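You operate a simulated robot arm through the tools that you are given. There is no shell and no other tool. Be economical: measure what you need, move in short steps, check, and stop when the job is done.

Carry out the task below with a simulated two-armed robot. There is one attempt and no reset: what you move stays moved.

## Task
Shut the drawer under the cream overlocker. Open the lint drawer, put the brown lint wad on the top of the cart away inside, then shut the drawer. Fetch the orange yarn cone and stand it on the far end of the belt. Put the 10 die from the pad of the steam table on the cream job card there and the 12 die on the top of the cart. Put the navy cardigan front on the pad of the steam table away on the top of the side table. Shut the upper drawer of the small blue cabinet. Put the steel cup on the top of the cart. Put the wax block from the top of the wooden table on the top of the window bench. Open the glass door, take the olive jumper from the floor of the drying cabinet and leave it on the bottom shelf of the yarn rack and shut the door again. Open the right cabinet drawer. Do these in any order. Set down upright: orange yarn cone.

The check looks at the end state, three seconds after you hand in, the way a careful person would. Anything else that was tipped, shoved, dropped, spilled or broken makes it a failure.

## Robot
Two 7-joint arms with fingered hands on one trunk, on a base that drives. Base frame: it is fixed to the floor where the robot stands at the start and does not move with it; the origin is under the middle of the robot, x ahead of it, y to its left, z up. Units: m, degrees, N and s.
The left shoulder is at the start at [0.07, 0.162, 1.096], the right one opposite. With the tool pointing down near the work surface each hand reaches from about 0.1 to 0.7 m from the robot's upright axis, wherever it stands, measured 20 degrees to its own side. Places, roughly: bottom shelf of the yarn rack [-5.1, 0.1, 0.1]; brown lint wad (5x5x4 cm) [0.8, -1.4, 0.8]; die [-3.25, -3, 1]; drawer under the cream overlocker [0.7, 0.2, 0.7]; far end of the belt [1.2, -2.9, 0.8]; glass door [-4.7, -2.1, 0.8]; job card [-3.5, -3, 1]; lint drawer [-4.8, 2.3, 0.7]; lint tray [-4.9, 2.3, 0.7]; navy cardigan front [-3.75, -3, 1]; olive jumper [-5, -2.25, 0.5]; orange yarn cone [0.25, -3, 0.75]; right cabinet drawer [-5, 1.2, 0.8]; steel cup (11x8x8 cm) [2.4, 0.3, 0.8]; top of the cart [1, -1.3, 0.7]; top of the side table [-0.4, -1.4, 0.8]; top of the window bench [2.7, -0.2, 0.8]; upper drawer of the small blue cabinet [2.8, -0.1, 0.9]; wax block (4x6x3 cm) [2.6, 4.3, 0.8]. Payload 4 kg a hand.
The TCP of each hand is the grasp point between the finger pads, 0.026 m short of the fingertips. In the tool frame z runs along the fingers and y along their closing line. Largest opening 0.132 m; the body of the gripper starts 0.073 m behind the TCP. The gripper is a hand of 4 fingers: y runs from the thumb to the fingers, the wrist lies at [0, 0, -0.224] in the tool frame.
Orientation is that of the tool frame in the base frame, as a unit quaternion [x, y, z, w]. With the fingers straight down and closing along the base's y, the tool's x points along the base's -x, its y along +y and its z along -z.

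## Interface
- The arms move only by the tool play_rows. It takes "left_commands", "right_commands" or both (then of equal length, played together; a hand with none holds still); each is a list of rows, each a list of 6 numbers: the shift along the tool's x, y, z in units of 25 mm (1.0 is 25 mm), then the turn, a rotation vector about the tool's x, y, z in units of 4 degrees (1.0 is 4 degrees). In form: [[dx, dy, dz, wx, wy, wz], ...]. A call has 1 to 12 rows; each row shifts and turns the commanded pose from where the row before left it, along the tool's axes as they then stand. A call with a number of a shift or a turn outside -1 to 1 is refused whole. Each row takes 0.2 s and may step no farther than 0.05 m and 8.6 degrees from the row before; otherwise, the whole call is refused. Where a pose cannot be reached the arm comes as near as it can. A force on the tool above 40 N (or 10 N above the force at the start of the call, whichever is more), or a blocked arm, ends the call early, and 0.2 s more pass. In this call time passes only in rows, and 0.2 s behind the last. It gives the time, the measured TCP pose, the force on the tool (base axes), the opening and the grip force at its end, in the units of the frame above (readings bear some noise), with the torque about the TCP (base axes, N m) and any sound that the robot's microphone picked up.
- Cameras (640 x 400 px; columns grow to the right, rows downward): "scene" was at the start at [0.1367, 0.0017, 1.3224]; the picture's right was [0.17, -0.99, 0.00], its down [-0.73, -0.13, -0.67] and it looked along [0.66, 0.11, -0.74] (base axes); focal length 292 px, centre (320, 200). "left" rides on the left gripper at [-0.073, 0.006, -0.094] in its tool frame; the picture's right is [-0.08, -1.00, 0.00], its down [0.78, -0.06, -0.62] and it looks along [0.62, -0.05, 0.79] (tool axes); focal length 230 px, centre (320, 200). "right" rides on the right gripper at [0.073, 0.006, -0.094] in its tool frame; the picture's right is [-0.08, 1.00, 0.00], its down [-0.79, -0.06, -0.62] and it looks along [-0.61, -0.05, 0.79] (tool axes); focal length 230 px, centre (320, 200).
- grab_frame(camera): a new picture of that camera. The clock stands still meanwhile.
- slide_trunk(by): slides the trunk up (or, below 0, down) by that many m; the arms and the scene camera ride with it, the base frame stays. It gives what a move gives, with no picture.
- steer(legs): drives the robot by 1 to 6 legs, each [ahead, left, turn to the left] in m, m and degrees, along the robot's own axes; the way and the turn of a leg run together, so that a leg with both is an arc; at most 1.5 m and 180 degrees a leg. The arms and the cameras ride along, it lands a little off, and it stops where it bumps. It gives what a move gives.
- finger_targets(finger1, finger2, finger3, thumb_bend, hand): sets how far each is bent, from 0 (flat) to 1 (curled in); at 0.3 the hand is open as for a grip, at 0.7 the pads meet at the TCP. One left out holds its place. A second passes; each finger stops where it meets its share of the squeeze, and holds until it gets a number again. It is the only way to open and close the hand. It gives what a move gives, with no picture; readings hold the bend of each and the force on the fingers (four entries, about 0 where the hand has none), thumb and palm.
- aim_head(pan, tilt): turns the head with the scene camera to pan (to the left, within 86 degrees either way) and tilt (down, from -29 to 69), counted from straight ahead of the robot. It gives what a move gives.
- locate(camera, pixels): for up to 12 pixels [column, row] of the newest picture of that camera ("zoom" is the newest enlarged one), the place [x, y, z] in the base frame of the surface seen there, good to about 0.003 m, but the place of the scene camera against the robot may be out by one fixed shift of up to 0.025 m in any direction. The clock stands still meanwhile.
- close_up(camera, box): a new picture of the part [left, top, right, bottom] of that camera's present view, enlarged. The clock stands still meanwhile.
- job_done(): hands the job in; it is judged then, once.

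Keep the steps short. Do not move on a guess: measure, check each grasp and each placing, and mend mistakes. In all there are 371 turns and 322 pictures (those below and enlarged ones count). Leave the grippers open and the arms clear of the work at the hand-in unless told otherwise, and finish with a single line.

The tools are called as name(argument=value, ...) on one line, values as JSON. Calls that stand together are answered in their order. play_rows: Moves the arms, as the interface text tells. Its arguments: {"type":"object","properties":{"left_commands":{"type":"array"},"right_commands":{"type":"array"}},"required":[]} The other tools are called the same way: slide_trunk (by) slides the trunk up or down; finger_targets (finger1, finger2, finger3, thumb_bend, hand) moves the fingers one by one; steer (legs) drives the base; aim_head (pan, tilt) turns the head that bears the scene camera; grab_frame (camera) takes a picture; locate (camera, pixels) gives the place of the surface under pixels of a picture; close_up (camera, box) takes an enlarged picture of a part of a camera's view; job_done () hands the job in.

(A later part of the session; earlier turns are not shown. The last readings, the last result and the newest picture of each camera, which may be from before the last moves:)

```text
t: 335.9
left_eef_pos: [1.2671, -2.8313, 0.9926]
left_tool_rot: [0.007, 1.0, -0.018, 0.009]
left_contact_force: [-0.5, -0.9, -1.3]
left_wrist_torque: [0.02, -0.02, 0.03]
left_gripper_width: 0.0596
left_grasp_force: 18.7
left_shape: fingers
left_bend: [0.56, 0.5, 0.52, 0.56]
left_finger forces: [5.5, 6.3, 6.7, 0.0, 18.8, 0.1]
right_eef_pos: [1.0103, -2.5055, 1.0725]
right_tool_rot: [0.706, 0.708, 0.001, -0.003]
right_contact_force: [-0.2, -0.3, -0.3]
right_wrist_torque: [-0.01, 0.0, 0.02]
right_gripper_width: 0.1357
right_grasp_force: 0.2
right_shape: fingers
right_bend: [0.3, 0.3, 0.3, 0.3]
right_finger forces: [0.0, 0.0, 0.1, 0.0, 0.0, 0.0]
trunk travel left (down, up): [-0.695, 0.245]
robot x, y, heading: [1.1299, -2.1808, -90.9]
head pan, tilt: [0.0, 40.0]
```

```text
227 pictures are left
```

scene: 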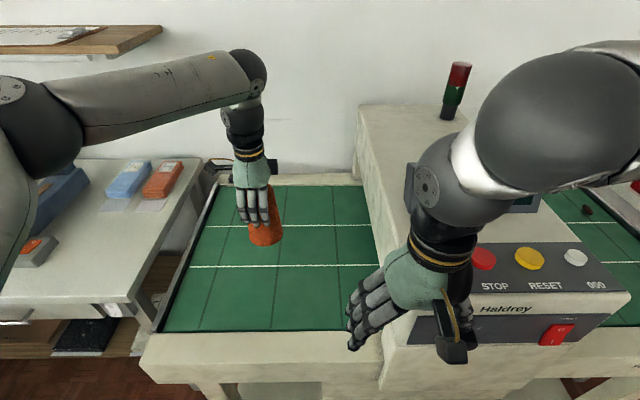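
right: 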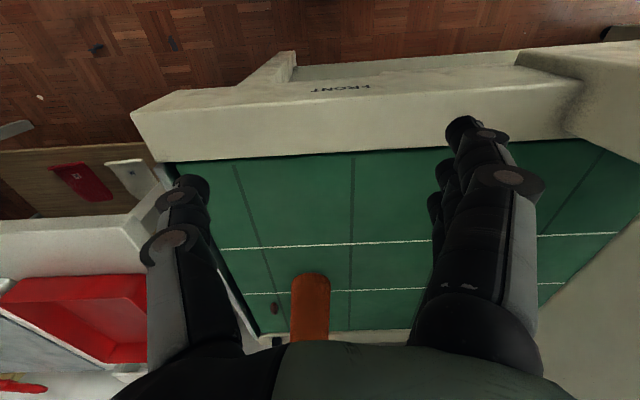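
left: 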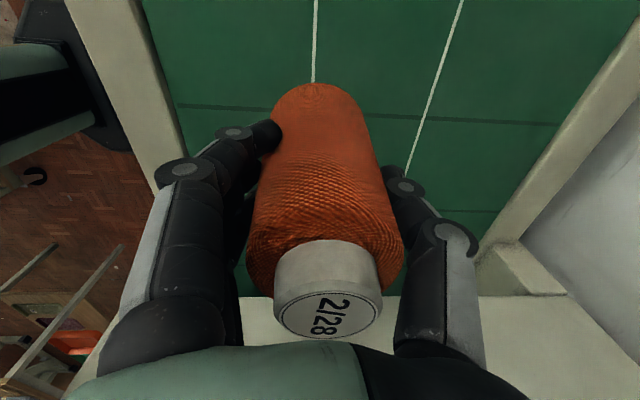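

Positioned over the far end. I lower.

play_rows(left_commands=[[0, 0, 1, 0, 0, 0], [0, 0, 1, 0, 0, 0], [0, 0, 1, 0, 0, 0], [0, 0, 0.9, 0, 0, 0], [0, 0, 0.3, 0, 0, 0], [0, 0, 0.2, 0, 0, 0]])

play_rows(left_commands=[[0, 0, 0.1, 0, 0, 0], [0, 0, 0.1, 0, 0, 0]])

```text
t: 337.3
left_eef_pos: [1.2676, -2.8347, 0.8832]
left_tool_rot: [0.006, 1.0, -0.02, 0.007]
left_contact_force: [0.4, -0.7, -1.4]
left_wrist_torque: [-0.03, -0.04, 0.02]
left_gripper_width: 0.0598
left_grasp_force: 18.9
left_shape: fingers
left_bend: [0.56, 0.5, 0.52, 0.57]
left_finger forces: [5.5, 6.4, 6.9, 0.0, 18.7, 0.1]
right_eef_pos: [1.0099, -2.5046, 1.0731]
right_tool_rot: [0.706, 0.708, 0.001, -0.002]
right_contact_force: [0.5, 0.0, 1.4]
right_wrist_torque: [0.03, -0.01, 0.01]
right_gripper_width: 0.1359
right_grasp_force: 0.0
right_shape: fingers
right_bend: [0.3, 0.3, 0.3, 0.3]
right_finger forces: [0.1, 0.0, 0.0, 0.0, 0.0, 0.0]
trunk travel left (down, up): [-0.695, 0.245]
robot x, y, heading: [1.1325, -2.1796, -90.5]
head pan, tilt: [0.0, 40.0]
```

```text
t: 337.9
left_eef_pos: [1.2683, -2.8358, 0.8788]
left_tool_rot: [0.007, 1.0, -0.02, 0.007]
left_contact_force: [0.0, 0.3, -2.0]
left_wrist_torque: [0.02, -0.03, -0.01]
left_gripper_width: 0.0597
left_grasp_force: 18.4
left_shape: fingers
left_bend: [0.56, 0.5, 0.52, 0.57]
left_finger forces: [5.4, 6.2, 6.9, 0.1, 18.6, 0.0]
right_eef_pos: [1.0097, -2.5049, 1.0738]
right_tool_rot: [0.706, 0.708, 0.0, -0.003]
right_contact_force: [0.9, -0.8, 0.4]
right_wrist_torque: [-0.02, -0.02, 0.02]
right_gripper_width: 0.1357
right_grasp_force: 0.1
right_shape: fingers
right_bend: [0.3, 0.3, 0.3, 0.3]
right_finger forces: [0.1, 0.1, 0.1, 0.0, 0.1, 0.1]
trunk travel left (down, up): [-0.695, 0.245]
robot x, y, heading: [1.13, -2.177, -91.0]
head pan, tilt: [0.0, 40.0]
```

play_rows(left_commands=[[0, 0, 0.08, 0, 0, 0], [0, 0, 0.08, 0, 0, 0]])

```text
t: 338.5
left_eef_pos: [1.2679, -2.8348, 0.8732]
left_tool_rot: [0.008, 1.0, -0.02, 0.008]
left_contact_force: [0.5, 0.5, -0.6]
left_wrist_torque: [0.02, 0.0, 0.0]
left_gripper_width: 0.0597
left_grasp_force: 18.7
left_shape: fingers
left_bend: [0.56, 0.5, 0.52, 0.57]
left_finger forces: [5.5, 6.2, 6.8, 0.1, 18.7, 0.1]
right_eef_pos: [1.0095, -2.5052, 1.0728]
right_tool_rot: [0.707, 0.707, 0.001, -0.002]
right_contact_force: [0.2, 0.2, 0.2]
right_wrist_torque: [0.02, 0.0, 0.04]
right_gripper_width: 0.1358
right_grasp_force: 0.0
right_shape: fingers
right_bend: [0.3, 0.3, 0.3, 0.3]
right_finger forces: [0.0, 0.0, 0.1, 0.0, 0.0, 0.0]
trunk travel left (down, up): [-0.695, 0.245]
robot x, y, heading: [1.1298, -2.1759, -90.7]
head pan, tilt: [0.0, 40.0]
```

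play_rows(left_commands=[[0, 0, 0.08, 0, 0, 0], [0, 0, 0.06, 0, 0, 0]])

```text
t: 339.1
left_eef_pos: [1.2672, -2.8354, 0.8722]
left_tool_rot: [0.007, 1.0, -0.021, 0.007]
left_contact_force: [0.2, -1.2, 6.0]
left_wrist_torque: [0.11, 0.01, -0.02]
left_gripper_width: 0.0597
left_grasp_force: 19.9
left_shape: fingers
left_bend: [0.57, 0.5, 0.52, 0.57]
left_finger forces: [6.2, 6.3, 6.8, 0.0, 19.8, 0.0]
right_eef_pos: [1.0097, -2.505, 1.0737]
right_tool_rot: [0.706, 0.708, 0.001, -0.002]
right_contact_force: [-0.2, 0.4, 0.3]
right_wrist_torque: [0.02, 0.0, -0.01]
right_gripper_width: 0.1359
right_grasp_force: 0.0
right_shape: fingers
right_bend: [0.3, 0.3, 0.3, 0.3]
right_finger forces: [0.0, 0.0, 0.1, 0.0, 0.0, 0.0]
trunk travel left (down, up): [-0.695, 0.245]
robot x, y, heading: [1.1339, -2.1801, -90.4]
head pan, tilt: [0.0, 40.0]
```

Contact (6 N). I open the hand and raise it.

finger_targets(hand="left", finger1=0.3, finger2=0.3, finger3=0.3, thumb_bend=0.3)

play_rows(left_commands=[[0, 0, -0.5, 0, 0, 0], [0, 0, -1, 0, 0, 0], [0, 0, -1, 0, 0, 0], [0, 0, -1, 0, 0, 0], [0, 0, -1, 0, 0, 0], [0, 0, -1, 0, 0, 0], [0, 0, -0.5, 0, 0, 0]])

grab_frame(camera="scene")

```text
t: 340.1
left_eef_pos: [1.2683, -2.8358, 0.8712]
left_tool_rot: [0.007, 1.0, -0.019, 0.008]
left_contact_force: [0.0, 0.0, -0.3]
left_wrist_torque: [-0.02, 0.01, -0.03]
left_gripper_width: 0.1356
left_grasp_force: 0.1
left_shape: fingers
left_bend: [0.3, 0.3, 0.3, 0.3]
left_finger forces: [0.0, 0.0, 0.0, 0.1, 0.0, 0.0]
right_eef_pos: [1.0105, -2.5042, 1.0733]
right_tool_rot: [0.706, 0.708, 0.0, -0.002]
right_contact_force: [0.5, -0.3, -0.8]
right_wrist_torque: [0.01, 0.03, -0.05]
right_gripper_width: 0.1359
right_grasp_force: 0.0
right_shape: fingers
right_bend: [0.3, 0.3, 0.3, 0.3]
right_finger forces: [0.0, 0.0, 0.0, 0.0, 0.1, 0.1]
trunk travel left (down, up): [-0.695, 0.245]
robot x, y, heading: [1.1307, -2.1799, -90.7]
head pan, tilt: [0.0, 40.0]
```

```text
t: 341.7
left_eef_pos: [1.2653, -2.8312, 1.0212]
left_tool_rot: [0.007, 1.0, -0.019, 0.008]
left_contact_force: [0.0, -0.5, 0.0]
left_wrist_torque: [0.0, 0.01, 0.01]
left_gripper_width: 0.1356
left_grasp_force: 0.1
left_shape: fingers
left_bend: [0.3, 0.3, 0.3, 0.3]
left_finger forces: [0.1, 0.0, 0.1, 0.0, 0.0, 0.0]
right_eef_pos: [1.0108, -2.5055, 1.0734]
right_tool_rot: [0.707, 0.708, 0.0, -0.001]
right_contact_force: [-0.7, 0.5, -0.4]
right_wrist_torque: [-0.03, 0.01, 0.0]
right_gripper_width: 0.1357
right_grasp_force: 0.0
right_shape: fingers
right_bend: [0.3, 0.3, 0.3, 0.3]
right_finger forces: [0.0, 0.1, 0.1, 0.0, 0.0, 0.0]
trunk travel left (down, up): [-0.695, 0.245]
robot x, y, heading: [1.1344, -2.176, -90.7]
head pan, tilt: [0.0, 40.0]
```

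```text
226 pictures are left
```

scene: 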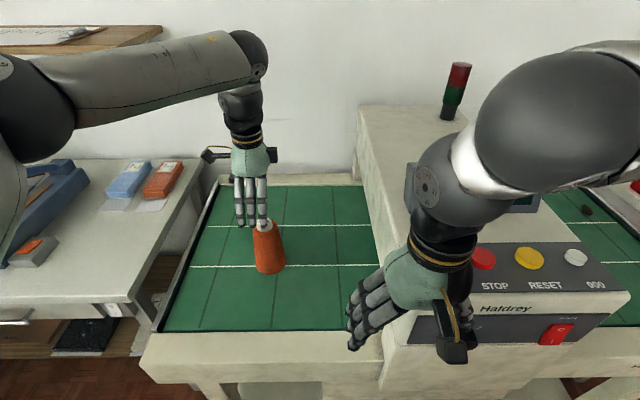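

The cone stands upright on the far end. I retract the hand, back off, turn west and look along the corridor.

play_rows(left_commands=[[0, 1, 0, 0, 0, 0], [0, 1, 0, 0, 0, 0], [0, 1, 0, 0, 0, 0], [0, 1, 0, 0, 0, 0], [0, 1, 0, 0, 0, 0], [0, 1, 0, 0, 0, 0], [0, 1, 0, 0, 0, 0], [0, 1, 0, 0, 0, 0], [0, 1, 0, 0, 0, 0], [0, 1, 0, 0, 0, 0], [0, 1, 0, 0, 0, 0]])

steer(legs=[[-0.12, 0, 0], [0, 0, -90]])

slide_trunk(by=-0.07)

aim_head(pan=0, tilt=25)

grab_frame(camera="scene")

```text
t: 344.1
left_eef_pos: [1.2707, -2.5549, 1.009]
left_tool_rot: [0.007, 1.0, -0.02, 0.008]
left_contact_force: [0.8, 0.1, -0.4]
left_wrist_torque: [-0.01, 0.0, 0.02]
left_gripper_width: 0.1359
left_grasp_force: 0.1
left_shape: fingers
left_bend: [0.3, 0.3, 0.3, 0.3]
left_finger forces: [0.1, 0.1, 0.0, 0.1, 0.1, 0.0]
right_eef_pos: [1.0098, -2.5045, 1.0735]
right_tool_rot: [0.706, 0.708, 0.001, -0.003]
right_contact_force: [-0.3, 0.3, 1.1]
right_wrist_torque: [0.0, 0.01, 0.03]
right_gripper_width: 0.1357
right_grasp_force: 0.0
right_shape: fingers
right_bend: [0.3, 0.3, 0.3, 0.3]
right_finger forces: [0.1, 0.0, 0.0, 0.0, 0.0, 0.1]
trunk travel left (down, up): [-0.695, 0.245]
robot x, y, heading: [1.136, -2.1806, -90.6]
head pan, tilt: [0.0, 40.0]
```

```text
t: 349.1
left_eef_pos: [0.7562, -2.2017, 1.0083]
left_tool_rot: [0.711, 0.703, -0.019, -0.008]
left_contact_force: [0.4, 0.7, 0.9]
left_wrist_torque: [0.0, -0.01, 0.0]
left_gripper_width: 0.1359
left_grasp_force: 0.0
left_shape: fingers
left_bend: [0.3, 0.3, 0.3, 0.3]
left_finger forces: [0.1, 0.0, 0.0, 0.0, 0.0, 0.1]
right_eef_pos: [0.8057, -1.941, 1.0739]
right_tool_rot: [1.0, 0.003, 0.001, 0.0]
right_contact_force: [-1.1, -0.2, -0.3]
right_wrist_torque: [0.03, 0.02, -0.03]
right_gripper_width: 0.1358
right_grasp_force: 0.0
right_shape: fingers
right_bend: [0.3, 0.3, 0.3, 0.3]
right_finger forces: [0.0, 0.0, 0.0, 0.0, 0.1, 0.0]
trunk travel left (down, up): [-0.695, 0.245]
robot x, y, heading: [1.1321, -2.0592, 179.6]
head pan, tilt: [0.0, 40.0]
```

```text
t: 350.2
left_eef_pos: [0.7579, -2.2017, 0.9377]
left_tool_rot: [0.711, 0.703, -0.019, -0.009]
left_contact_force: [-0.5, 0.3, 0.2]
left_wrist_torque: [0.01, -0.01, 0.0]
left_gripper_width: 0.1357
left_grasp_force: 0.0
left_shape: fingers
left_bend: [0.3, 0.3, 0.3, 0.3]
left_finger forces: [0.0, 0.0, 0.0, 0.0, 0.1, 0.0]
right_eef_pos: [0.8064, -1.94, 1.0019]
right_tool_rot: [1.0, 0.004, 0.001, -0.001]
right_contact_force: [-0.5, 0.0, 0.1]
right_wrist_torque: [0.0, -0.01, -0.01]
right_gripper_width: 0.1359
right_grasp_force: 0.1
right_shape: fingers
right_bend: [0.3, 0.3, 0.3, 0.3]
right_finger forces: [0.0, 0.0, 0.0, 0.0, 0.0, 0.0]
trunk travel left (down, up): [-0.625, 0.315]
robot x, y, heading: [1.1346, -2.0626, 179.6]
head pan, tilt: [0.0, 40.0]
```

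```text
t: 351.0
left_eef_pos: [0.7574, -2.2026, 0.9389]
left_tool_rot: [0.711, 0.703, -0.019, -0.008]
left_contact_force: [0.1, 0.0, -0.4]
left_wrist_torque: [-0.01, -0.02, 0.03]
left_gripper_width: 0.1359
left_grasp_force: 0.1
left_shape: fingers
left_bend: [0.3, 0.3, 0.3, 0.3]
left_finger forces: [0.1, 0.0, 0.0, 0.0, 0.1, 0.1]
right_eef_pos: [0.807, -1.9416, 1.0038]
right_tool_rot: [1.0, 0.003, 0.003, -0.001]
right_contact_force: [0.4, 0.8, 0.0]
right_wrist_torque: [-0.01, 0.02, -0.01]
right_gripper_width: 0.1357
right_grasp_force: 0.2
right_shape: fingers
right_bend: [0.3, 0.3, 0.3, 0.3]
right_finger forces: [0.0, 0.0, 0.0, 0.0, 0.0, 0.0]
trunk travel left (down, up): [-0.625, 0.315]
robot x, y, heading: [1.1299, -2.06, 179.5]
head pan, tilt: [0.0, 25.0]
```

```text
225 pictures are left
```

scene: 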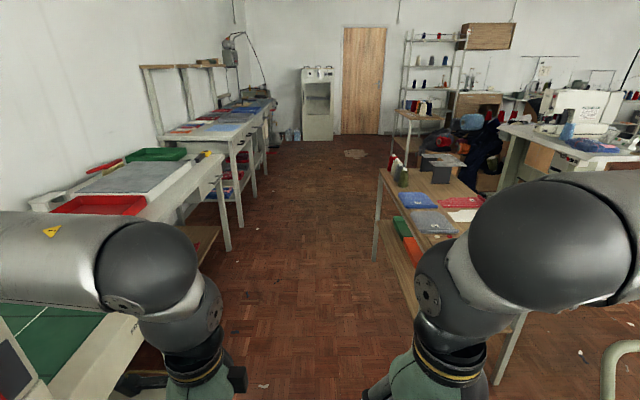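

locate(camera="scene", pixels=[[228, 248], [376, 258], [245, 225], [385, 175], [495, 380], [275, 130], [300, 138], [440, 190], [430, 240]])

close_up(camera="scene", box=[360, 130, 520, 250])

close_up(camera="scene", box=[120, 20, 400, 200])

```text
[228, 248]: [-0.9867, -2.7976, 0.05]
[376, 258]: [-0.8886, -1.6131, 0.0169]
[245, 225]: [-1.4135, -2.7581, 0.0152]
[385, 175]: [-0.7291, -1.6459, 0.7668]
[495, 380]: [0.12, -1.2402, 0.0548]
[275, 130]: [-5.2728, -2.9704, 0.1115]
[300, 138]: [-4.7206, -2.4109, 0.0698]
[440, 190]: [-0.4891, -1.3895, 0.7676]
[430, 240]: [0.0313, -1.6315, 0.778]
```

```text
3.33 times, centred on (440, 190) of scene
```

zoom: 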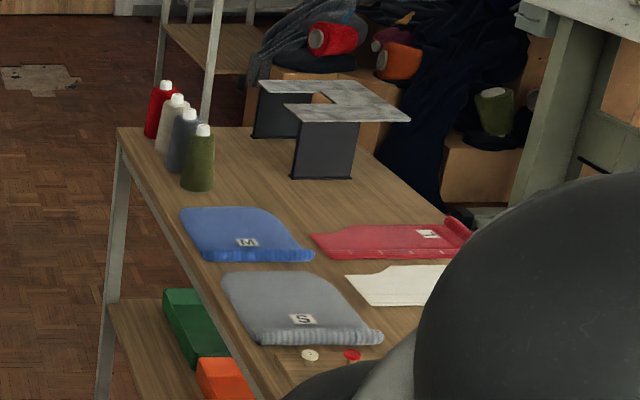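

```text
2.22 times, centred on (260, 110) of scene
```

zoom: 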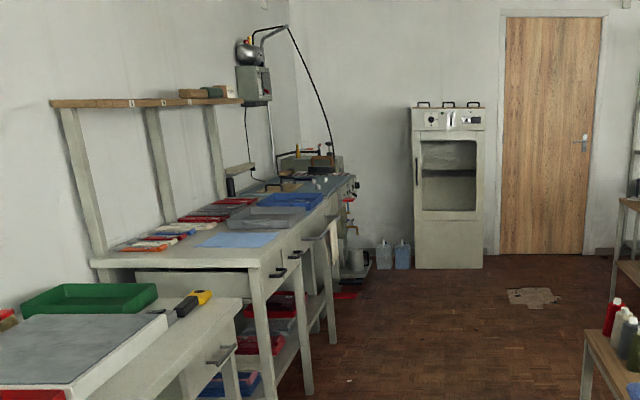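

steer(legs=[[1.5, 0.1, 0], [1.5, 0, 0], [0.7, 0, 0]])

aim_head(pan=40, tilt=30)

grab_frame(camera="scene")

```text
refused: leg 1 is longer than a leg can be; nothing moved
```

```text
t: 352.1
left_eef_pos: [0.7594, -2.2012, 0.9396]
left_tool_rot: [0.71, 0.704, -0.019, -0.008]
left_contact_force: [-0.8, -0.8, 0.0]
left_wrist_torque: [-0.02, -0.01, 0.01]
left_gripper_width: 0.1357
left_grasp_force: 0.0
left_shape: fingers
left_bend: [0.3, 0.3, 0.3, 0.3]
left_finger forces: [0.0, 0.0, 0.0, 0.0, 0.0, 0.0]
right_eef_pos: [0.807, -1.9411, 1.0032]
right_tool_rot: [1.0, 0.004, 0.002, -0.001]
right_contact_force: [-0.3, -0.9, 0.0]
right_wrist_torque: [-0.02, -0.03, 0.01]
right_gripper_width: 0.1359
right_grasp_force: 0.1
right_shape: fingers
right_bend: [0.3, 0.3, 0.3, 0.3]
right_finger forces: [0.0, 0.0, 0.1, 0.0, 0.1, 0.0]
trunk travel left (down, up): [-0.625, 0.315]
robot x, y, heading: [1.1321, -2.0611, 179.8]
head pan, tilt: [40.0, 30.0]
```

```text
222 pictures are left
```

scene: 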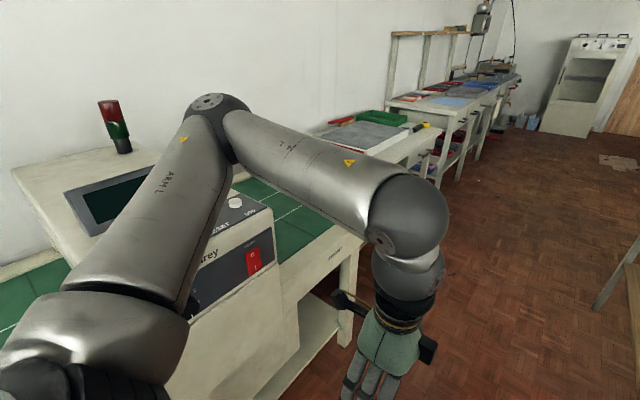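

steer(legs=[[1.4, 0.05, 0], [1.4, 0, 0], [0.9, 0, 0]])

grab_frame(camera="scene")

```text
t: 369.9
left_eef_pos: [-2.9179, -2.2881, 0.9376]
left_tool_rot: [0.7, 0.714, -0.019, -0.009]
left_contact_force: [-0.3, 0.1, 0.7]
left_wrist_torque: [0.01, 0.02, -0.03]
left_gripper_width: 0.1358
left_grasp_force: 0.2
left_shape: fingers
left_bend: [0.3, 0.3, 0.3, 0.3]
left_finger forces: [0.0, 0.0, 0.1, 0.1, 0.0, 0.1]
right_eef_pos: [-2.8757, -2.0258, 1.0032]
right_tool_rot: [1.0, 0.017, 0.001, 0.0]
right_contact_force: [0.5, -0.2, 0.6]
right_wrist_torque: [0.0, 0.02, 0.02]
right_gripper_width: 0.1357
right_grasp_force: 0.1
right_shape: fingers
right_bend: [0.3, 0.3, 0.3, 0.3]
right_finger forces: [0.0, 0.1, 0.0, 0.0, 0.0, 0.0]
trunk travel left (down, up): [-0.625, 0.315]
robot x, y, heading: [-2.5476, -2.1355, -178.6]
head pan, tilt: [40.0, 30.0]
```

```text
221 pictures are left
```

scene: 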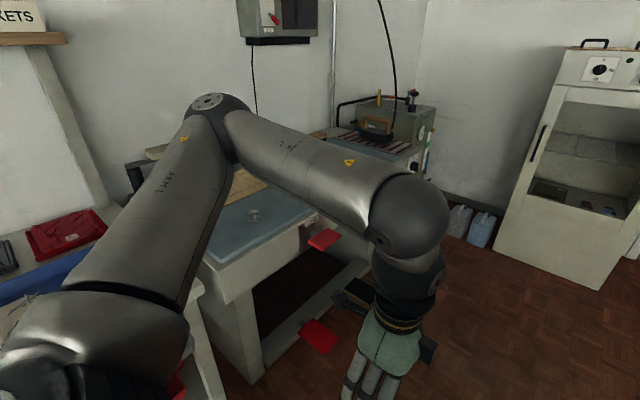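

locate(camera="scene", pixels=[[320, 337], [325, 238], [245, 375], [305, 220], [255, 215], [355, 270], [212, 265], [240, 180], [390, 150], [270, 230]])

steer(legs=[[0.75, -0.05, 0], [0, 0, 88.6]])

aim_head(pan=0, tilt=40)

grab_frame(camera="scene")

```text
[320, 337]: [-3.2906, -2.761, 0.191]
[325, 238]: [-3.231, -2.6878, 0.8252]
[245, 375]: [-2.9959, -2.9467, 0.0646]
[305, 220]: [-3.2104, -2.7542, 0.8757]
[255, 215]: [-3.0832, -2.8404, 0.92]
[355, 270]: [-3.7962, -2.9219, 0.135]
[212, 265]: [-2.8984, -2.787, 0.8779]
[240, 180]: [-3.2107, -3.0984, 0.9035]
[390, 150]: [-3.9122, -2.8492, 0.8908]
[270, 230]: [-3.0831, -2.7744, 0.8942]
```

```text
t: 377.7
left_eef_pos: [-3.1627, -2.4801, 0.9398]
left_tool_rot: [0.009, 1.0, -0.019, 0.007]
left_contact_force: [-0.1, 0.3, 0.0]
left_wrist_torque: [0.0, 0.0, -0.02]
left_gripper_width: 0.1358
left_grasp_force: 0.0
left_shape: fingers
left_bend: [0.3, 0.3, 0.3, 0.3]
left_finger forces: [0.1, 0.0, 0.0, 0.1, 0.0, 0.1]
right_eef_pos: [-3.4229, -2.4286, 1.003]
right_tool_rot: [0.707, 0.708, 0.0, -0.002]
right_contact_force: [-0.9, 0.7, 0.2]
right_wrist_torque: [0.02, -0.04, -0.01]
right_gripper_width: 0.1358
right_grasp_force: 0.1
right_shape: fingers
right_bend: [0.3, 0.3, 0.3, 0.3]
right_finger forces: [0.0, 0.0, 0.1, 0.0, 0.0, 0.0]
trunk travel left (down, up): [-0.625, 0.315]
robot x, y, heading: [-3.303, -2.1009, -90.6]
head pan, tilt: [40.0, 30.0]
```

```text
t: 378.8
left_eef_pos: [-3.1629, -2.4796, 0.9396]
left_tool_rot: [0.008, 1.0, -0.02, 0.008]
left_contact_force: [-0.5, 0.2, 0.0]
left_wrist_torque: [-0.01, 0.0, 0.0]
left_gripper_width: 0.1358
left_grasp_force: 0.0
left_shape: fingers
left_bend: [0.3, 0.3, 0.3, 0.3]
left_finger forces: [0.0, 0.1, 0.0, 0.0, 0.1, 0.1]
right_eef_pos: [-3.4234, -2.4281, 1.0035]
right_tool_rot: [0.707, 0.707, 0.001, -0.002]
right_contact_force: [-0.7, -0.9, -0.5]
right_wrist_torque: [-0.01, 0.0, 0.0]
right_gripper_width: 0.1358
right_grasp_force: 0.0
right_shape: fingers
right_bend: [0.3, 0.3, 0.3, 0.3]
right_finger forces: [0.0, 0.1, 0.0, 0.0, 0.0, 0.0]
trunk travel left (down, up): [-0.625, 0.315]
robot x, y, heading: [-3.3024, -2.1022, -91.2]
head pan, tilt: [0.0, 40.0]
```

```text
220 pictures are left
```

scene: 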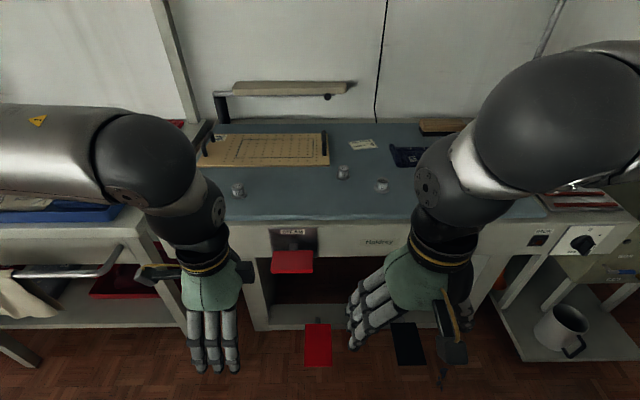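

close_up(camera="scene", box=[190, 110, 450, 225])

locate(camera="scene", pixels=[[318, 365], [410, 363], [293, 272], [343, 168], [237, 185], [382, 181], [362, 145], [408, 155], [300, 200], [300, 216], [395, 160]])

```text
2.46 times, centred on (320, 168) of scene
```

zoom: 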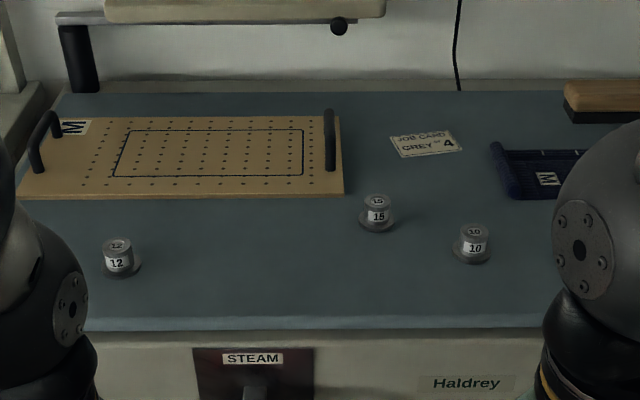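

```text
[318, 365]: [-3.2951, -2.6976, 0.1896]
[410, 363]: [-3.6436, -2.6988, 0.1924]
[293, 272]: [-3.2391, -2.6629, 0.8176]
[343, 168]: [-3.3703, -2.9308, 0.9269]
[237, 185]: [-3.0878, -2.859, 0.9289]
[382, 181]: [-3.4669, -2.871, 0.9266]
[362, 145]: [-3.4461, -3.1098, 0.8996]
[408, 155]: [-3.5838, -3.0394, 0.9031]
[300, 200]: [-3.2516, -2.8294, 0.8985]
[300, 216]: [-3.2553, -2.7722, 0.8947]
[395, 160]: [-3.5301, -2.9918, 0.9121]
```

The 10 die is at zoom (473,243), 12 at (118,257), 15 in between; the card is behind. Pad true z≈0.883; pedals limit the base to y≥−2.35. I raise the trunk a bit and advance 0.2 m.

slide_trunk(by=0.05)

steer(legs=[[0, 0, 1], [0.21, 0, 0]])

grab_frame(camera="right")

grab_frame(camera="scene")

```text
t: 379.7
left_eef_pos: [-3.1631, -2.4795, 0.9895]
left_tool_rot: [0.008, 1.0, -0.019, 0.008]
left_contact_force: [-0.1, 0.2, 0.1]
left_wrist_torque: [0.0, -0.01, 0.0]
left_gripper_width: 0.1357
left_grasp_force: 0.1
left_shape: fingers
left_bend: [0.3, 0.3, 0.3, 0.3]
left_finger forces: [0.1, 0.1, 0.1, 0.0, 0.0, 0.1]
right_eef_pos: [-3.4244, -2.4294, 1.0533]
right_tool_rot: [0.707, 0.707, 0.0, -0.003]
right_contact_force: [-0.1, -0.1, 1.0]
right_wrist_torque: [-0.03, -0.01, 0.0]
right_gripper_width: 0.1357
right_grasp_force: 0.0
right_shape: fingers
right_bend: [0.3, 0.3, 0.3, 0.3]
right_finger forces: [0.0, 0.1, 0.1, 0.0, 0.0, 0.1]
trunk travel left (down, up): [-0.675, 0.265]
robot x, y, heading: [-3.3033, -2.1017, -90.8]
head pan, tilt: [0.0, 40.0]
```

```text
t: 381.7
left_eef_pos: [-3.1567, -2.6843, 0.9899]
left_tool_rot: [-0.002, 1.0, -0.02, 0.008]
left_contact_force: [-0.1, 0.4, -0.5]
left_wrist_torque: [-0.01, -0.01, 0.02]
left_gripper_width: 0.1357
left_grasp_force: 0.0
left_shape: fingers
left_bend: [0.3, 0.3, 0.3, 0.3]
left_finger forces: [0.1, 0.1, 0.0, 0.0, 0.1, 0.1]
right_eef_pos: [-3.4152, -2.6403, 1.0535]
right_tool_rot: [0.7, 0.715, 0.0, -0.002]
right_contact_force: [0.0, -0.1, 0.8]
right_wrist_torque: [-0.02, 0.0, -0.01]
right_gripper_width: 0.1357
right_grasp_force: 0.1
right_shape: fingers
right_bend: [0.3, 0.3, 0.3, 0.3]
right_finger forces: [0.1, 0.0, 0.0, 0.0, 0.1, 0.1]
trunk travel left (down, up): [-0.675, 0.265]
robot x, y, heading: [-3.3031, -2.3132, -90.1]
head pan, tilt: [0.0, 40.0]
```

```text
218 pictures are left
```

right: 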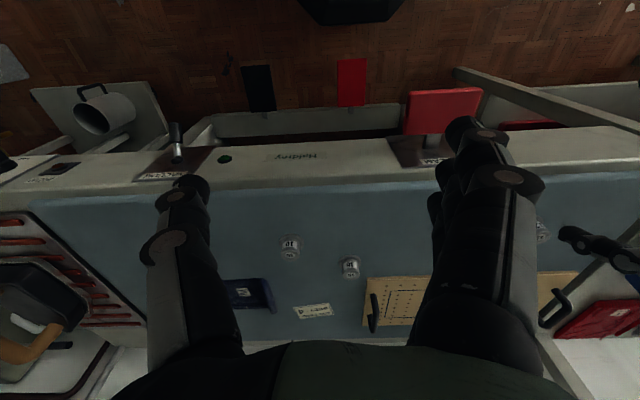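

```text
217 pictures are left
```

scene: 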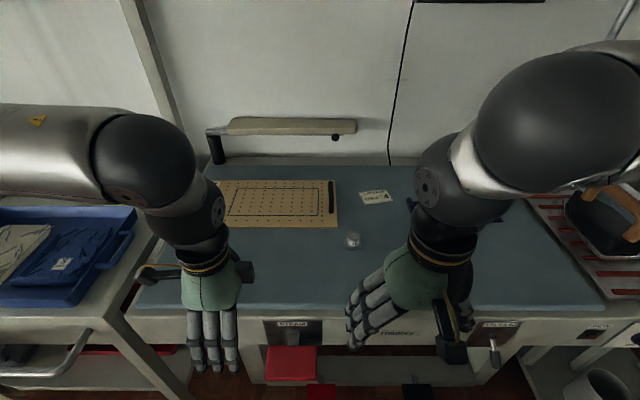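

close_up(camera="right", box=[210, 210, 390, 330])

locate(camera="right", pixels=[[290, 243], [290, 250], [283, 255], [301, 252], [351, 263], [313, 311], [300, 311], [330, 312], [250, 293], [320, 280]])

```text
3.33 times, centred on (300, 270) of right
```

zoom: 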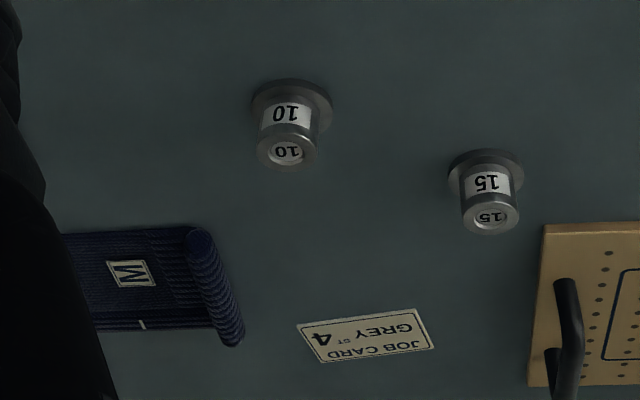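

```text
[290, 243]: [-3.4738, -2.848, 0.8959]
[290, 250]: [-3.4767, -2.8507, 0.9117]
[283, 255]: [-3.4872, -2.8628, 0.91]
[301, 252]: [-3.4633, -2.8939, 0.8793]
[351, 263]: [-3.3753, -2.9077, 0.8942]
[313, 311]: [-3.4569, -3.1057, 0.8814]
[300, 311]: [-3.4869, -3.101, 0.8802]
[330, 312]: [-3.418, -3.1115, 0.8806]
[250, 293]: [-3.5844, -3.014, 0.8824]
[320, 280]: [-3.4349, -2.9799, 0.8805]
```

Pad z=0.880; the 10 die is at ≈(−3.476, −2.863), top 0.913. I shape the right hand for a pinch (fingers 1 and 3 curled) and move above it.

finger_targets(hand="right", finger1=0.7, finger2=0.47, finger3=0.7, thumb_bend=0.47)

play_rows(right_commands=[[-1, -0.27, 0.3, 0, 0, 0], [-1, -0.27, 0.3, 0, 0, 0], [-1, -0.27, 0.3, 0, 0, 0], [-1, -0.27, 0.3, 0, 0, 0], [-1, -0.27, 0.3, 0, 0, 0], [-1, -0.27, 0.3, 0, 0, 0], [-1, -0.27, 0.3, 0, 0, 0], [-1, -0.27, 0.3, 0, 0, 0], [-1, -0.27, 0.3, 0, 0, 0]])

grab_frame(camera="right")

```text
t: 382.7
left_eef_pos: [-3.1545, -2.6867, 0.989]
left_tool_rot: [-0.001, 1.0, -0.02, 0.008]
left_contact_force: [0.3, -0.1, 0.5]
left_wrist_torque: [-0.04, 0.0, 0.0]
left_gripper_width: 0.1354
left_grasp_force: 0.0
left_shape: fingers
left_bend: [0.3, 0.3, 0.3, 0.3]
left_finger forces: [0.0, 0.1, 0.0, 0.1, 0.0, 0.0]
right_eef_pos: [-3.4159, -2.6397, 1.0521]
right_tool_rot: [0.701, 0.713, 0.0, -0.003]
right_contact_force: [0.8, 1.5, 0.4]
right_wrist_torque: [-0.01, 0.03, -0.01]
right_gripper_width: 0.0457
right_grasp_force: 0.0
right_shape: fingers
right_bend: [0.7, 0.47, 0.7, 0.47]
right_finger forces: [0.0, 0.1, 0.0, 0.1, 0.0, 0.0]
trunk travel left (down, up): [-0.675, 0.265]
robot x, y, heading: [-3.3036, -2.3114, -89.6]
head pan, tilt: [0.0, 40.0]
```

```text
t: 384.7
left_eef_pos: [-3.1559, -2.6867, 0.9887]
left_tool_rot: [-0.001, 1.0, -0.02, 0.008]
left_contact_force: [0.2, -0.6, -0.8]
left_wrist_torque: [0.01, 0.03, 0.02]
left_gripper_width: 0.136
left_grasp_force: 0.0
left_shape: fingers
left_bend: [0.3, 0.3, 0.3, 0.3]
left_finger forces: [0.0, 0.1, 0.1, 0.1, 0.0, 0.0]
right_eef_pos: [-3.4737, -2.8669, 0.9841]
right_tool_rot: [0.7, 0.714, 0.0, -0.001]
right_contact_force: [0.5, -0.4, 0.5]
right_wrist_torque: [-0.02, 0.02, 0.0]
right_gripper_width: 0.0461
right_grasp_force: 0.1
right_shape: fingers
right_bend: [0.7, 0.47, 0.7, 0.47]
right_finger forces: [0.1, 0.0, 0.0, 0.0, 0.1, 0.0]
trunk travel left (down, up): [-0.675, 0.265]
robot x, y, heading: [-3.3044, -2.3094, -89.8]
head pan, tilt: [0.0, 40.0]
```

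```text
215 pictures are left
```

right: 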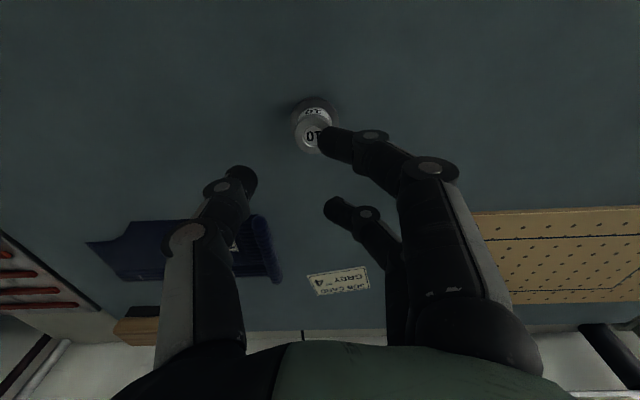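

locate(camera="right", pixels=[[308, 138], [303, 130], [312, 148], [315, 108], [335, 125], [338, 285]])

```text
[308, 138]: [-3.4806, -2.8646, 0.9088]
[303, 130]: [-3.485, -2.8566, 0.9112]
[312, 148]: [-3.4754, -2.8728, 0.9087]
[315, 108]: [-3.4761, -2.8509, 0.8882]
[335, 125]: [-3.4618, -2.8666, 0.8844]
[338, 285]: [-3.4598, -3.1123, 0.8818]
```

finger_targets(hand="right", finger1=1.0, finger3=1.0)

grab_frame(camera="right")

```text
t: 385.7
left_eef_pos: [-3.1546, -2.6862, 0.9874]
left_tool_rot: [-0.002, 1.0, -0.019, 0.008]
left_contact_force: [-0.1, -0.1, -0.3]
left_wrist_torque: [0.02, 0.0, 0.0]
left_gripper_width: 0.1357
left_grasp_force: 0.1
left_shape: fingers
left_bend: [0.3, 0.3, 0.3, 0.3]
left_finger forces: [0.0, 0.0, 0.0, 0.1, 0.0, 0.0]
right_eef_pos: [-3.4725, -2.8657, 0.9839]
right_tool_rot: [0.7, 0.714, 0.001, -0.002]
right_contact_force: [0.0, 0.3, 0.0]
right_wrist_torque: [-0.02, 0.05, -0.02]
right_gripper_width: 0.0494
right_grasp_force: 0.1
right_shape: fingers
right_bend: [1.0, 0.47, 1.0, 0.47]
right_finger forces: [0.0, 0.1, 0.0, 0.0, 0.1, 0.0]
trunk travel left (down, up): [-0.675, 0.265]
robot x, y, heading: [-3.303, -2.3117, -89.5]
head pan, tilt: [0.0, 40.0]
```

```text
214 pictures are left
```

right: 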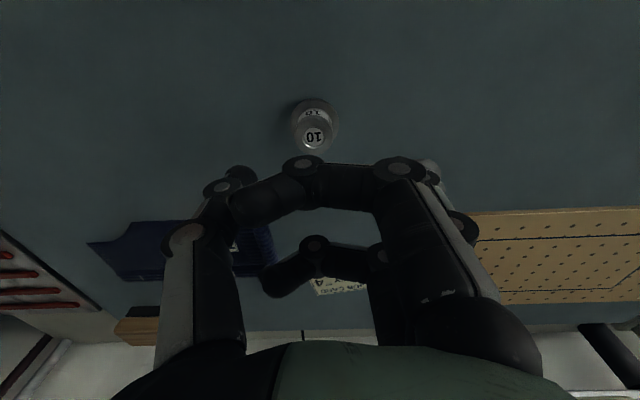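

play_rows(right_commands=[[0.16, -0.12, 1, 0, 0, 0], [0, 0, 1, 0, 0, 0]])

grab_frame(camera="right")

locate(camera="right", pixels=[[320, 150], [310, 150], [325, 140], [300, 145], [340, 145]])

```text
t: 386.3
left_eef_pos: [-3.1557, -2.6864, 0.9893]
left_tool_rot: [-0.002, 1.0, -0.02, 0.007]
left_contact_force: [0.0, -0.5, -0.9]
left_wrist_torque: [-0.01, 0.03, -0.02]
left_gripper_width: 0.1357
left_grasp_force: 0.1
left_shape: fingers
left_bend: [0.3, 0.3, 0.3, 0.3]
left_finger forces: [0.1, 0.0, 0.1, 0.0, 0.0, 0.0]
right_eef_pos: [-3.4767, -2.8614, 0.9341]
right_tool_rot: [0.7, 0.714, 0.001, -0.002]
right_contact_force: [0.7, -0.1, 0.4]
right_wrist_torque: [0.01, 0.01, 0.03]
right_gripper_width: 0.0494
right_grasp_force: 0.2
right_shape: fingers
right_bend: [1.0, 0.47, 1.0, 0.47]
right_finger forces: [0.0, 0.0, 0.0, 0.0, 0.0, 0.0]
trunk travel left (down, up): [-0.675, 0.265]
robot x, y, heading: [-3.3042, -2.3157, -89.7]
head pan, tilt: [0.0, 40.0]
```

```text
213 pictures are left
```

right: 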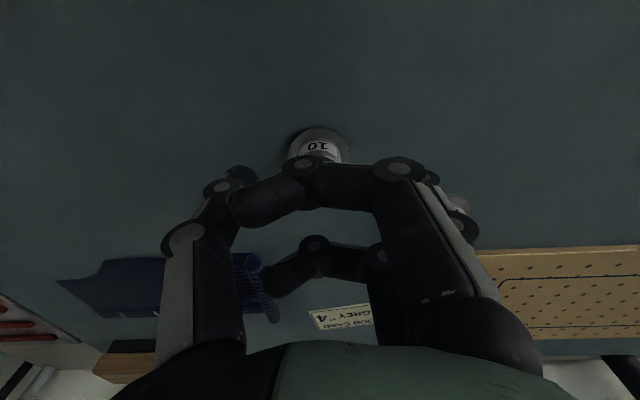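

```text
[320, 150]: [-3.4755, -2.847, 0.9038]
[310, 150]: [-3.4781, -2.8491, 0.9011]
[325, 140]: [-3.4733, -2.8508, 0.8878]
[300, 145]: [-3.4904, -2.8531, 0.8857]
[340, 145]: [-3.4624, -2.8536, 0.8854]
```

play_rows(right_commands=[[0, 0, 0.4, 0, 0, 0], [0, 0, 0.35, 0, 0, 0]])

finger_targets(hand="right", finger2=0.68, thumb_bend=0.68)

grab_frame(camera="right")

```text
t: 386.9
left_eef_pos: [-3.1553, -2.6867, 0.9889]
left_tool_rot: [-0.002, 1.0, -0.019, 0.008]
left_contact_force: [-0.3, 0.4, -0.1]
left_wrist_torque: [0.02, -0.01, -0.02]
left_gripper_width: 0.136
left_grasp_force: 0.0
left_shape: fingers
left_bend: [0.3, 0.3, 0.3, 0.3]
left_finger forces: [0.0, 0.0, 0.0, 0.0, 0.0, 0.1]
right_eef_pos: [-3.4754, -2.8607, 0.9153]
right_tool_rot: [0.701, 0.714, 0.001, -0.002]
right_contact_force: [-0.1, 0.2, -0.3]
right_wrist_torque: [-0.02, -0.02, 0.02]
right_gripper_width: 0.0495
right_grasp_force: 0.0
right_shape: fingers
right_bend: [1.0, 0.47, 1.0, 0.47]
right_finger forces: [0.0, 0.0, 0.0, 0.0, 0.0, 0.1]
trunk travel left (down, up): [-0.675, 0.265]
robot x, y, heading: [-3.299, -2.3136, -89.5]
head pan, tilt: [0.0, 40.0]
```

```text
t: 387.9
left_eef_pos: [-3.1558, -2.6862, 0.9894]
left_tool_rot: [-0.002, 1.0, -0.019, 0.008]
left_contact_force: [0.2, 0.4, 0.4]
left_wrist_torque: [-0.01, -0.02, -0.04]
left_gripper_width: 0.1357
left_grasp_force: 0.1
left_shape: fingers
left_bend: [0.3, 0.3, 0.3, 0.3]
left_finger forces: [0.0, 0.1, 0.0, 0.1, 0.0, 0.1]
right_eef_pos: [-3.476, -2.8601, 0.9165]
right_tool_rot: [0.701, 0.713, 0.001, -0.003]
right_contact_force: [-0.5, -0.5, 0.9]
right_wrist_torque: [0.06, 0.02, -0.01]
right_gripper_width: 0.041
right_grasp_force: 5.2
right_shape: fingers
right_bend: [1.0, 0.62, 1.0, 0.65]
right_finger forces: [0.0, 5.7, 0.0, 0.1, 5.8, 0.1]
trunk travel left (down, up): [-0.675, 0.265]
robot x, y, heading: [-3.2999, -2.3163, -89.7]
head pan, tilt: [0.0, 40.0]
```

```text
212 pictures are left
```

right: 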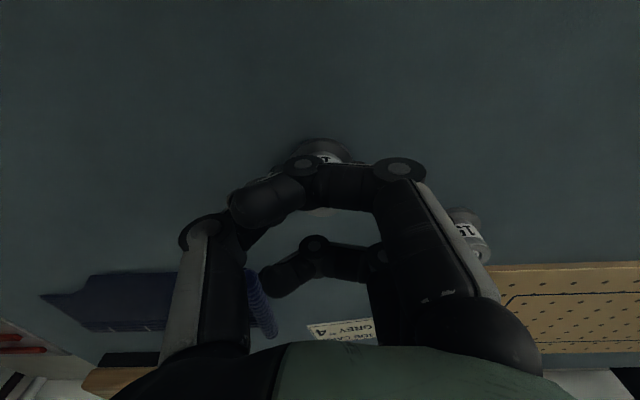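

Pinch holds with ≈5.7 N. I lift 6 cm and check.

play_rows(right_commands=[[0, 0, -0.4, 0, 0, 0], [0, 0, -1, 0, 0, 0], [0, 0, -1, 0, 0, 0]])

grab_frame(camera="scene")

grab_frame(camera="right")

```text
t: 388.7
left_eef_pos: [-3.1543, -2.6862, 0.9879]
left_tool_rot: [-0.002, 1.0, -0.02, 0.008]
left_contact_force: [0.2, -0.1, 0.2]
left_wrist_torque: [0.0, 0.02, -0.01]
left_gripper_width: 0.136
left_grasp_force: 0.0
left_shape: fingers
left_bend: [0.3, 0.3, 0.3, 0.3]
left_finger forces: [0.0, 0.0, 0.0, 0.0, 0.0, 0.0]
right_eef_pos: [-3.4765, -2.8616, 0.9766]
right_tool_rot: [0.7, 0.714, 0.001, -0.001]
right_contact_force: [0.9, -0.2, -1.9]
right_wrist_torque: [0.01, -0.02, -0.02]
right_gripper_width: 0.0408
right_grasp_force: 5.3
right_shape: fingers
right_bend: [1.0, 0.62, 1.0, 0.65]
right_finger forces: [0.0, 5.6, 0.0, 0.0, 5.4, 0.1]
trunk travel left (down, up): [-0.675, 0.265]
robot x, y, heading: [-3.3033, -2.3095, -89.6]
head pan, tilt: [0.0, 40.0]
```

```text
211 pictures are left
```

scene: 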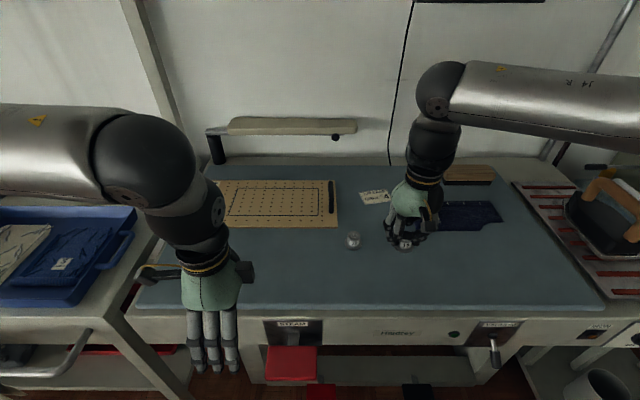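

```text
210 pictures are left
```

right: 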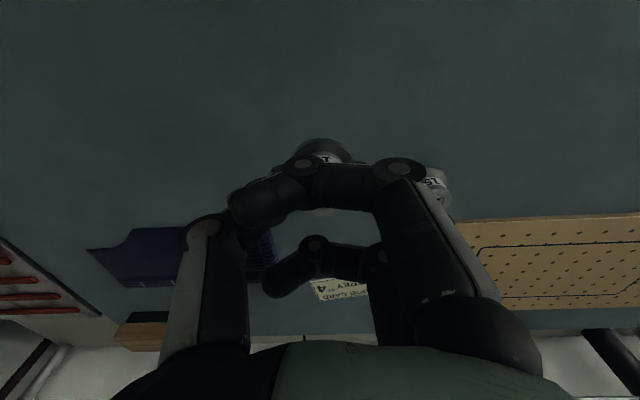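

The card is slightly out of vertical reach. I raise the hand a bit, creep 2 cm ahead and turn 15° left so the right shoulder comes forward.

play_rows(right_commands=[[0, 0, -1, 0, 0, 0]])

steer(legs=[[0.02, 0, 0], [0, 0, 15]])

grab_frame(camera="scene")

```text
t: 389.1
left_eef_pos: [-3.1554, -2.6857, 0.9896]
left_tool_rot: [-0.001, 1.0, -0.02, 0.008]
left_contact_force: [0.5, -0.7, 0.0]
left_wrist_torque: [0.01, 0.0, -0.01]
left_gripper_width: 0.1359
left_grasp_force: 0.1
left_shape: fingers
left_bend: [0.3, 0.3, 0.3, 0.3]
left_finger forces: [0.0, 0.0, 0.0, 0.1, 0.0, 0.0]
right_eef_pos: [-3.4747, -2.86, 1.0037]
right_tool_rot: [0.7, 0.714, 0.0, -0.002]
right_contact_force: [-0.2, 0.8, -1.8]
right_wrist_torque: [0.01, -0.01, 0.0]
right_gripper_width: 0.0408
right_grasp_force: 5.8
right_shape: fingers
right_bend: [1.0, 0.62, 1.0, 0.65]
right_finger forces: [0.0, 5.5, 0.0, 0.0, 5.4, 0.1]
trunk travel left (down, up): [-0.675, 0.265]
robot x, y, heading: [-3.3002, -2.314, -89.6]
head pan, tilt: [0.0, 40.0]
```

```text
t: 390.8
left_eef_pos: [-3.0624, -2.6547, 0.9887]
left_tool_rot: [-0.134, 0.991, -0.018, 0.01]
left_contact_force: [0.3, 0.3, 0.4]
left_wrist_torque: [0.04, -0.01, -0.02]
left_gripper_width: 0.1359
left_grasp_force: 0.0
left_shape: fingers
left_bend: [0.3, 0.3, 0.3, 0.3]
left_finger forces: [0.0, 0.0, 0.0, 0.1, 0.0, 0.0]
right_eef_pos: [-3.3269, -2.9106, 1.0021]
right_tool_rot: [0.599, 0.8, 0.0, -0.002]
right_contact_force: [0.2, 0.7, -1.6]
right_wrist_torque: [0.01, 0.01, -0.01]
right_gripper_width: 0.0409
right_grasp_force: 5.6
right_shape: fingers
right_bend: [1.0, 0.62, 1.0, 0.65]
right_finger forces: [0.1, 5.6, 0.0, 0.1, 5.4, 0.0]
trunk travel left (down, up): [-0.675, 0.265]
robot x, y, heading: [-3.3017, -2.3339, -74.7]
head pan, tilt: [0.0, 40.0]
```

```text
209 pictures are left
```

scene: 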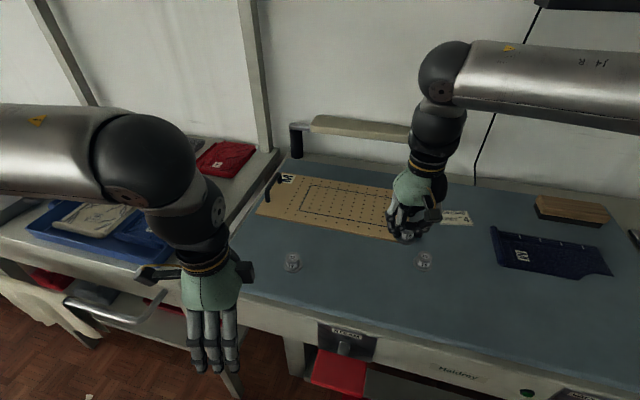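

play_rows(right_commands=[[-0.755, -0.89, 0, 0, 0, 0], [-0.755, -0.89, 0, 0, 0, 0], [-0.755, -0.89, 0, 0, 0, 0], [-0.755, -0.89, 0, 0, 0, 0], [-0.755, -0.89, 0, 0, 0, 0], [-0.755, -0.89, 0, 0, 0, 0], [-0.755, -0.89, 0, 0, 0, 0], [-0.755, -0.89, 0, 0, 0, 0]])

close_up(camera="scene", box=[340, 130, 560, 290])

grab_frame(camera="right")

```text
t: 392.6
left_eef_pos: [-3.0626, -2.6554, 0.9888]
left_tool_rot: [-0.133, 0.991, -0.018, 0.01]
left_contact_force: [0.8, -0.7, 0.3]
left_wrist_torque: [-0.01, 0.02, 0.01]
left_gripper_width: 0.1355
left_grasp_force: 0.0
left_shape: fingers
left_bend: [0.3, 0.3, 0.3, 0.3]
left_finger forces: [0.1, 0.1, 0.0, 0.0, 0.0, 0.1]
right_eef_pos: [-3.4499, -3.1025, 1.0002]
right_tool_rot: [0.598, 0.801, -0.001, -0.002]
right_contact_force: [0.3, -0.4, -1.3]
right_wrist_torque: [0.04, 0.0, -0.02]
right_gripper_width: 0.041
right_grasp_force: 5.6
right_shape: fingers
right_bend: [1.0, 0.62, 1.0, 0.65]
right_finger forces: [0.0, 5.5, 0.0, 0.0, 5.3, 0.0]
right hand out of reach, approached as far as the arm can: row 8
trunk travel left (down, up): [-0.675, 0.265]
robot x, y, heading: [-3.3026, -2.3356, -74.4]
head pan, tilt: [0.0, 40.0]
```

```text
2.50 times, centred on (450, 210) of scene
```

zoom: 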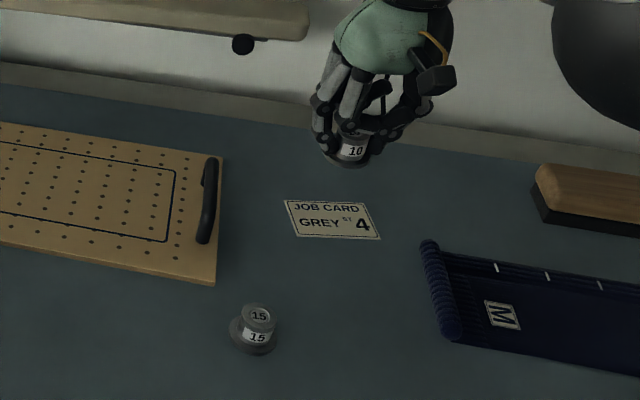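

```text
207 pictures are left
```

right: 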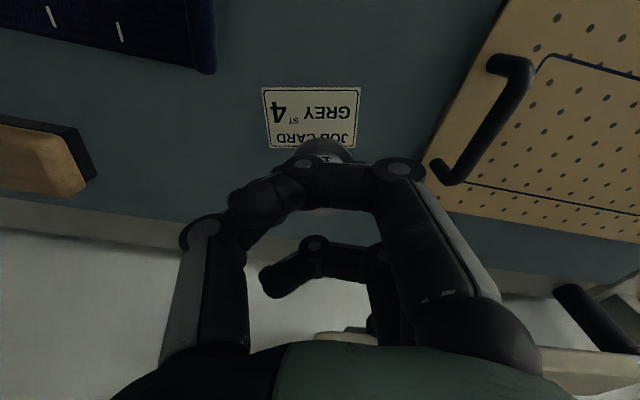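

locate(camera="right", pixels=[[265, 91], [359, 90], [357, 145], [272, 145], [312, 115]])

```text
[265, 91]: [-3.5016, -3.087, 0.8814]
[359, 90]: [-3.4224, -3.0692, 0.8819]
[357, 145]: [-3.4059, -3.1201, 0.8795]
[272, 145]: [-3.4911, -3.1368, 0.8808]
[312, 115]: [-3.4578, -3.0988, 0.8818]
```

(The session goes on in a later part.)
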